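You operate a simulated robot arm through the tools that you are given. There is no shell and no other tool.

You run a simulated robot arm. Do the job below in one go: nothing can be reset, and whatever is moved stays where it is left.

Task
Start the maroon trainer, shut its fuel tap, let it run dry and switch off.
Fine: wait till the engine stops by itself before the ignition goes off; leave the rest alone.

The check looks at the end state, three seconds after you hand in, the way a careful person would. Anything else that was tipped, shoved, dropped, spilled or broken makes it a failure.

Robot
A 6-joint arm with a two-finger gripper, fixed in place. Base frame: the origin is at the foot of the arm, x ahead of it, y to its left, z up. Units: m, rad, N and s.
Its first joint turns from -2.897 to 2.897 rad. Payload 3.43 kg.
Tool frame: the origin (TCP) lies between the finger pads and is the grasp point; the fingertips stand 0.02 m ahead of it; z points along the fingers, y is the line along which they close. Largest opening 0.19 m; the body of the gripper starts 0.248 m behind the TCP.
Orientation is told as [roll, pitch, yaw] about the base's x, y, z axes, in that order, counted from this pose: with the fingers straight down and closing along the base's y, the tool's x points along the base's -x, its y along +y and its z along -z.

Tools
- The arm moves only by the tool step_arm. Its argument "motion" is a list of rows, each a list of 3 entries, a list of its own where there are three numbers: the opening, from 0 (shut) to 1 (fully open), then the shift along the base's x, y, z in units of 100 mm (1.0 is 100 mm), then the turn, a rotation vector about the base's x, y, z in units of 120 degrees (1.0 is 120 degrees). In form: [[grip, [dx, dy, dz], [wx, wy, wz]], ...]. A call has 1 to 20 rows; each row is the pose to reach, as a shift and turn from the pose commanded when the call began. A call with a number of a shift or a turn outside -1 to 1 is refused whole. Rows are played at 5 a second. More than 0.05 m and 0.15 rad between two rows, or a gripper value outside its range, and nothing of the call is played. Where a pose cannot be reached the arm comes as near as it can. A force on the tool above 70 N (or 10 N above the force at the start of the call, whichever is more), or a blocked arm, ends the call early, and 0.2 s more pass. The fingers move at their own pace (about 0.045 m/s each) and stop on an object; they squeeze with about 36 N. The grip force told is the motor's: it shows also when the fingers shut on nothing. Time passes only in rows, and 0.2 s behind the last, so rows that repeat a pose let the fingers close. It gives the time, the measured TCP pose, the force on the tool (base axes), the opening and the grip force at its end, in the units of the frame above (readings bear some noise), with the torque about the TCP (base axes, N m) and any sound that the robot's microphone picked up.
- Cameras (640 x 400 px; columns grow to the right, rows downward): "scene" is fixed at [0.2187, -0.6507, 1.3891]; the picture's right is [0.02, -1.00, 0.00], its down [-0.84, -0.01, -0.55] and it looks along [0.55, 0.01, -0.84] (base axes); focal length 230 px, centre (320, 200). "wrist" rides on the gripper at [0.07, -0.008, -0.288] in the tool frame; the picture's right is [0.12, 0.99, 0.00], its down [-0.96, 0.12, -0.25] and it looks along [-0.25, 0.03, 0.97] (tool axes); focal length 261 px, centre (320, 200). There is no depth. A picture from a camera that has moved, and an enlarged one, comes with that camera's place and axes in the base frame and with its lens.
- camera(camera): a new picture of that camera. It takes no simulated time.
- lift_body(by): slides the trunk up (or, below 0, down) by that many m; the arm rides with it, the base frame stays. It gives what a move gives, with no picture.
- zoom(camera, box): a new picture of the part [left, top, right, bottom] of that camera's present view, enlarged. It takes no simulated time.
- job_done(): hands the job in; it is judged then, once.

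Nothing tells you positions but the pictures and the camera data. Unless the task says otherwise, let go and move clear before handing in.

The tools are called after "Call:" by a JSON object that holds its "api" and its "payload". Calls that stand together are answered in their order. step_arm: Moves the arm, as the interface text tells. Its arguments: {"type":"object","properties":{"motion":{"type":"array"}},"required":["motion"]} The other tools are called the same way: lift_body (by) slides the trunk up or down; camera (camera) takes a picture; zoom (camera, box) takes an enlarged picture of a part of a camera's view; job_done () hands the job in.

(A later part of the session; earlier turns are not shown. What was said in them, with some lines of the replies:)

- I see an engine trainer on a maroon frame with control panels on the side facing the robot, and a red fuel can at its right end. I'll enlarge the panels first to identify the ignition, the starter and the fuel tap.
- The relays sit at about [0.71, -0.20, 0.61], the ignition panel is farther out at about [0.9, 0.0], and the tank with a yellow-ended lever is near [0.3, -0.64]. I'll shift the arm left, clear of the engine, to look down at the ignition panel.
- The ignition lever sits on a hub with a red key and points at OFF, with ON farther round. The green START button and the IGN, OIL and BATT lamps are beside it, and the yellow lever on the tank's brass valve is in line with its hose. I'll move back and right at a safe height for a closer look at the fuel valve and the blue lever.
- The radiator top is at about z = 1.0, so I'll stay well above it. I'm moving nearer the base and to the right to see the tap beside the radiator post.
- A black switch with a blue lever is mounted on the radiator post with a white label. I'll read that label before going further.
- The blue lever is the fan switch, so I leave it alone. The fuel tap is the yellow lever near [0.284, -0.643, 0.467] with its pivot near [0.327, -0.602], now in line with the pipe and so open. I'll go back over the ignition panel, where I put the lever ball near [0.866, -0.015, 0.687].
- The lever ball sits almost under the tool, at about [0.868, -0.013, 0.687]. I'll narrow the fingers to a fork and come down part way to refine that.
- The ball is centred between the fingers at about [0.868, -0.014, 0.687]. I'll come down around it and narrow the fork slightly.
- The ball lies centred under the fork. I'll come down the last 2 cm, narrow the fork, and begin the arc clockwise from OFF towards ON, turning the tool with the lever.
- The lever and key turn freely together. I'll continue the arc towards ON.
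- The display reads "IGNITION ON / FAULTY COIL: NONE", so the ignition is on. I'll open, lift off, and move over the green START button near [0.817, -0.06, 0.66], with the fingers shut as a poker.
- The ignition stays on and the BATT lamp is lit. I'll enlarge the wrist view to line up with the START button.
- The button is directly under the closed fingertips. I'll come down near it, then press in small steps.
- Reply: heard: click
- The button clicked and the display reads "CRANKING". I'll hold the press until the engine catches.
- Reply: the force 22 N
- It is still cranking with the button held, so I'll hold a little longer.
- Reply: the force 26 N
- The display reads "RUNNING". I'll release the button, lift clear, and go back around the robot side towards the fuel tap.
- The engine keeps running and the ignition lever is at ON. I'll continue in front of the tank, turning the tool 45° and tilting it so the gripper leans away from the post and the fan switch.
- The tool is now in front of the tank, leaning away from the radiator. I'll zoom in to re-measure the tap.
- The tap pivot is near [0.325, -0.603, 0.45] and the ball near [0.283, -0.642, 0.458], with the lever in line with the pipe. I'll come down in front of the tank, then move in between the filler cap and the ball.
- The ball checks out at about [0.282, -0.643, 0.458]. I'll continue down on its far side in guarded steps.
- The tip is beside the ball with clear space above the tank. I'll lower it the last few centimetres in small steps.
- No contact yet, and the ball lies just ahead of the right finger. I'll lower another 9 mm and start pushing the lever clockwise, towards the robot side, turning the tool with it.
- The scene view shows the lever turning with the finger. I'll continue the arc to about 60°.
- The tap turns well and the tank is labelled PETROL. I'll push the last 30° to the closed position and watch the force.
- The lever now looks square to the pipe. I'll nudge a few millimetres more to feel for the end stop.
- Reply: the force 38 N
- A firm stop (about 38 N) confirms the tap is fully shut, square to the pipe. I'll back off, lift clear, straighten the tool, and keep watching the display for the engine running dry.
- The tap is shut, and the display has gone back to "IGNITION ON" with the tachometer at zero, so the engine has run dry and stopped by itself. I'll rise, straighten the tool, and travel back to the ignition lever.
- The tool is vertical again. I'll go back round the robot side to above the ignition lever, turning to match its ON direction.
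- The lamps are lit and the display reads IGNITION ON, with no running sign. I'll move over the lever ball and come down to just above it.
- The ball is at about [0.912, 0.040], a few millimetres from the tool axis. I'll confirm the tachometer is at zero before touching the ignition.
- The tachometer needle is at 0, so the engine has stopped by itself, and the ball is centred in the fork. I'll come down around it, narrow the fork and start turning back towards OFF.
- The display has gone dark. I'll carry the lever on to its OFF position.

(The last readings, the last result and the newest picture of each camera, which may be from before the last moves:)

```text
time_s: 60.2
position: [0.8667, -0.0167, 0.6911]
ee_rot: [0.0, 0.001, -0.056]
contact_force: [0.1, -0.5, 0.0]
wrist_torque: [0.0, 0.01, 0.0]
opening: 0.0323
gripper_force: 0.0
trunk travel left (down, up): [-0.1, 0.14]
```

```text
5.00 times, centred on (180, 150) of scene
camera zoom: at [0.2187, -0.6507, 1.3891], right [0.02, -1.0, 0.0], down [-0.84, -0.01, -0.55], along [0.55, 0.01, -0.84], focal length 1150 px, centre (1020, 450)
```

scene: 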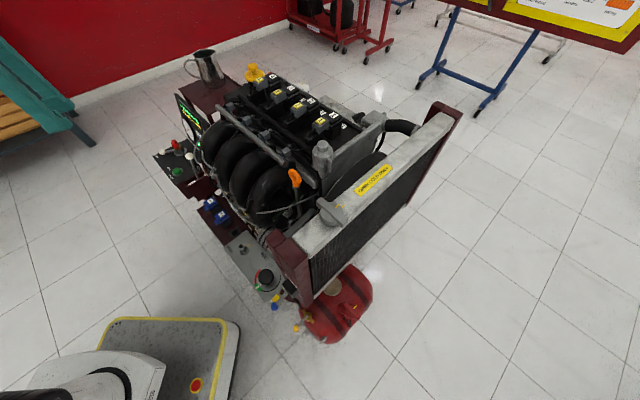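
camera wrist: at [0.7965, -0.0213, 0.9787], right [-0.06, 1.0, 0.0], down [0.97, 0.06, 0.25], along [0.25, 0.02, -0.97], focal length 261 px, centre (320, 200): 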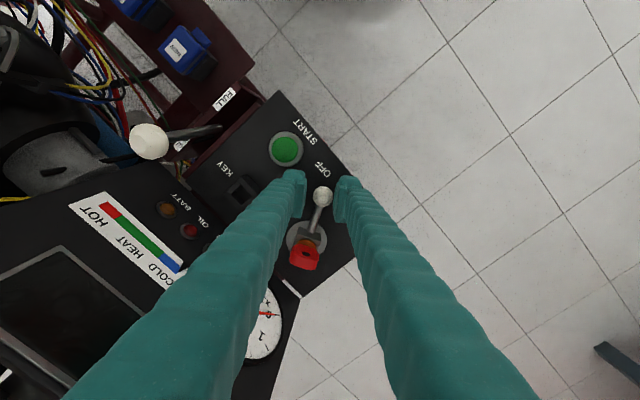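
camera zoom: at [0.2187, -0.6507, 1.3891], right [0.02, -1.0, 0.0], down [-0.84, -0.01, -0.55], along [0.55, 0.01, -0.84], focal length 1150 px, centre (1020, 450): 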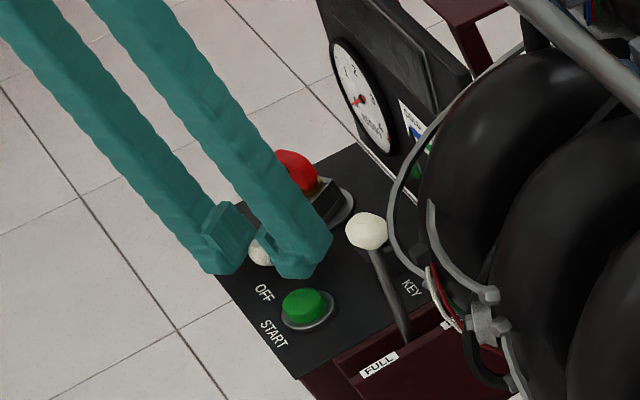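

The display and lamps are off and the lever is almost where it began. I'll nudge a little further to feel its OFF stop.

Call:
{"api": "step_arm", "payload": {"motion": [[0.17, [-0.003, -0.02, 0], [0, 0, 0.015]], [0.17, [-0.006, -0.04, 0], [0, 0, 0.027]], [0.17, [-0.006, -0.04, 0], [0, 0, 0.027]]]}}

Call:
{"api": "zoom", "payload": {"camera": "wrist", "box": [270, 140, 370, 280]}}

```text
time_s: 61.0
position: [0.8669, -0.0198, 0.6905]
ee_rot: [-0.002, -0.001, 0.001]
contact_force: [2.4, 6.1, 6.4]
wrist_torque: [0.19, -0.04, -0.02]
opening: 0.0355
gripper_force: 3.6
trunk travel left (down, up): [-0.1, 0.14]
```

```text
2.86 times, centred on (320, 210) of wrist
camera zoom: at [0.7964, -0.0284, 0.9786], right [-0.12, 0.99, 0.0], down [0.96, 0.12, 0.25], along [0.25, 0.03, -0.97], focal length 745 px, centre (320, 171)
```

zoom: 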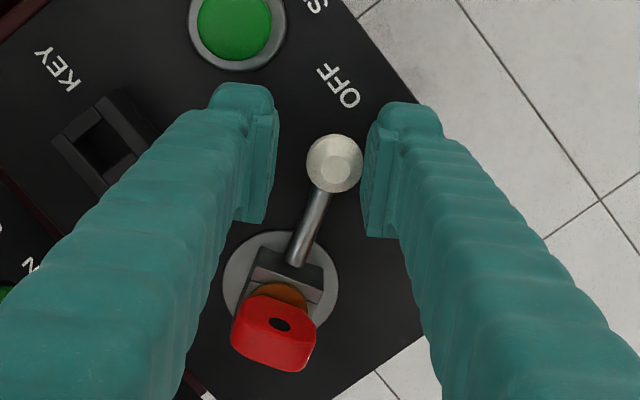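

The lever is against its OFF stop. I'll recentre, open the fork, rise straight up and move clear.

Call:
{"api": "step_arm", "payload": {"motion": [[0.17, [0, 0.05, 0], [0, 0, 0]], [0.3, [0, 0.05, 0], [0, 0, 0]], [0.3, [0, 0.05, 0], [0, 0, 0]], [0.3, [0, 0.05, 0.4], [0, 0, 0]], [0.3, [0, 0.05, 0.8], [0, 0, 0]], [0.3, [0, 0.05, 1], [0, 0, 0]]]}}

Call:
{"api": "step_arm", "payload": {"motion": [[0.3, [-0.2, 0.1, 0.4], [0, 0, 0]], [0.3, [-0.4, 0.2, 0.8], [0, 0, 0]], [0.3, [-0.6, 0.3, 1], [0, 0, 0]]]}}

Call:
{"api": "step_arm", "payload": {"motion": [[0.3, [-0.3, 0.2, 0.3], [0, 0, 0]], [0.3, [-0.6, 0.4, 0.6], [0, 0, 0]], [0.3, [-0.9, 0.6, 0.9], [0, 0, 0]]]}}

Call:
{"api": "camera", "payload": {"camera": "scene"}}

Call:
{"api": "zoom", "payload": {"camera": "scene", "box": [140, 90, 240, 190]}}

Call:
{"api": "zoom", "payload": {"camera": "scene", "box": [230, 250, 370, 340]}}

Call:
{"api": "camera", "payload": {"camera": "wrist"}}

```text
time_s: 62.4
position: [0.8656, -0.013, 0.7918]
ee_rot: [0.0, 0.0, -0.001]
contact_force: [0.9, 0.9, -0.8]
wrist_torque: [0.0, 0.02, -0.05]
opening: 0.0568
gripper_force: 0.1
trunk travel left (down, up): [-0.1, 0.14]
```

```text
time_s: 63.2
position: [0.8085, 0.0156, 0.8911]
ee_rot: [0.0, 0.0, 0.0]
contact_force: [0.6, -0.6, -1.3]
wrist_torque: [0.01, 0.08, -0.02]
opening: 0.057
gripper_force: 0.0
trunk travel left (down, up): [-0.1, 0.14]
```

```text
time_s: 64.0
position: [0.7177, 0.0748, 0.9797]
ee_rot: [0.0, 0.001, -0.002]
contact_force: [0.9, -0.3, -0.8]
wrist_torque: [0.02, 0.16, -0.02]
opening: 0.0571
gripper_force: 0.0
trunk travel left (down, up): [-0.1, 0.14]
```

```text
taken
```

scene: 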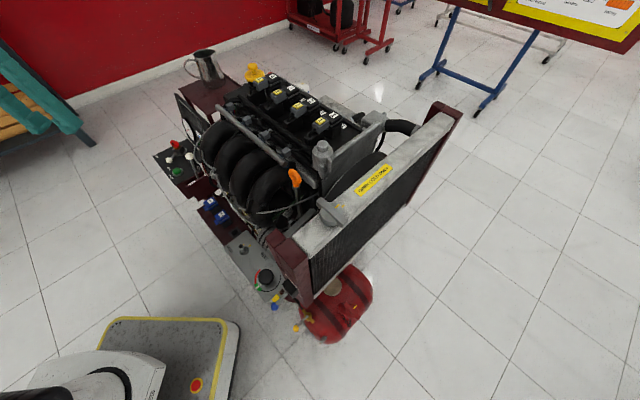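

```text
4.00 times, centred on (190, 140) of scene
camera zoom: at [0.2187, -0.6507, 1.3891], right [0.02, -1.0, 0.0], down [-0.84, -0.01, -0.55], along [0.55, 0.01, -0.84], focal length 920 px, centre (840, 440)
```

zoom: 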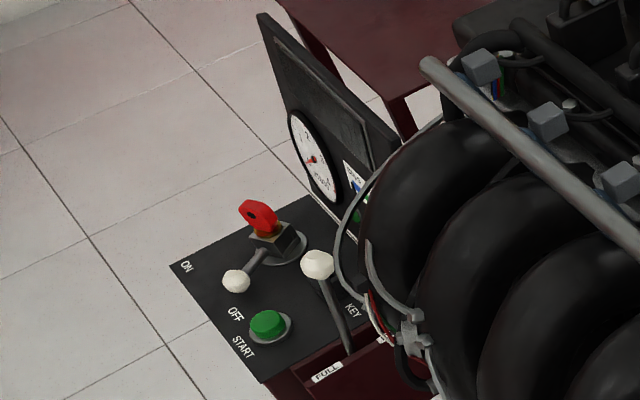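

```text
4.44 times, centred on (300, 295) of scene
camera zoom: at [0.2187, -0.6507, 1.3891], right [0.02, -1.0, 0.0], down [-0.84, -0.01, -0.55], along [0.55, 0.01, -0.84], focal length 1022 px, centre (409, -222)
```

zoom: 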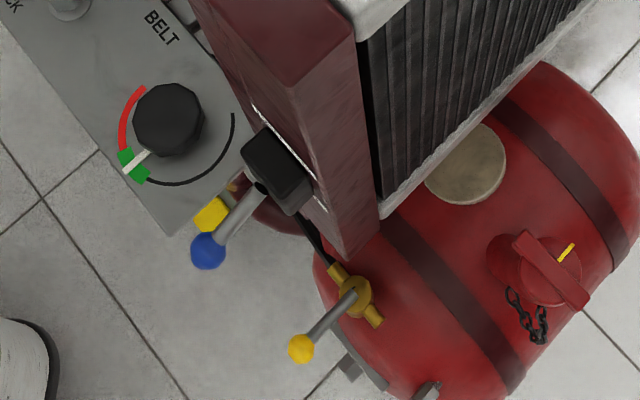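

```text
taken
camera wrist: at [0.648, 0.0658, 1.2685], right [-0.12, 0.99, 0.0], down [0.96, 0.12, 0.25], along [0.25, 0.03, -0.97], focal length 261 px, centre (320, 200)
```

wrist: 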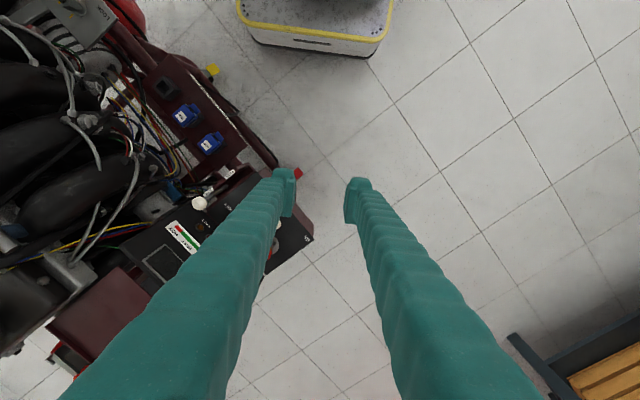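

The engine started, ran dry with the tap shut, and stopped by itself; the lever is now at OFF with the display dark. The throttle, fan switch and everything else look untouched and the arm is clear, so I'm handing in.

Call:
{"api": "job_done", "payload": {}}

```text
The job is handed in.
```

The maroon trainer was started, run dry with its fuel tap shut, and switched off. I've handed the job in, and no verdict has come back yet.

- **Start:** I turned the ignition lever to ON and held START until the display changed from CRANKING to RUNNING.
- **Fuel tap:** I turned the yellow lever on the petrol tank a quarter turn, square to its pipe, until it met a firm stop.
- **Run dry:** The display went back to IGNITION ON and the tachometer read 0 before I touched the ignition again.
- **Switch off:** I turned the ignition lever back to OFF against its stop, and the display and lamps went dark.

In the last pictures the throttle, fan switch and belt knob looked as they did at the start, and nothing looked tipped, shoved or spilled. The arm is lifted clear of the trainer with nothing in the gripper.
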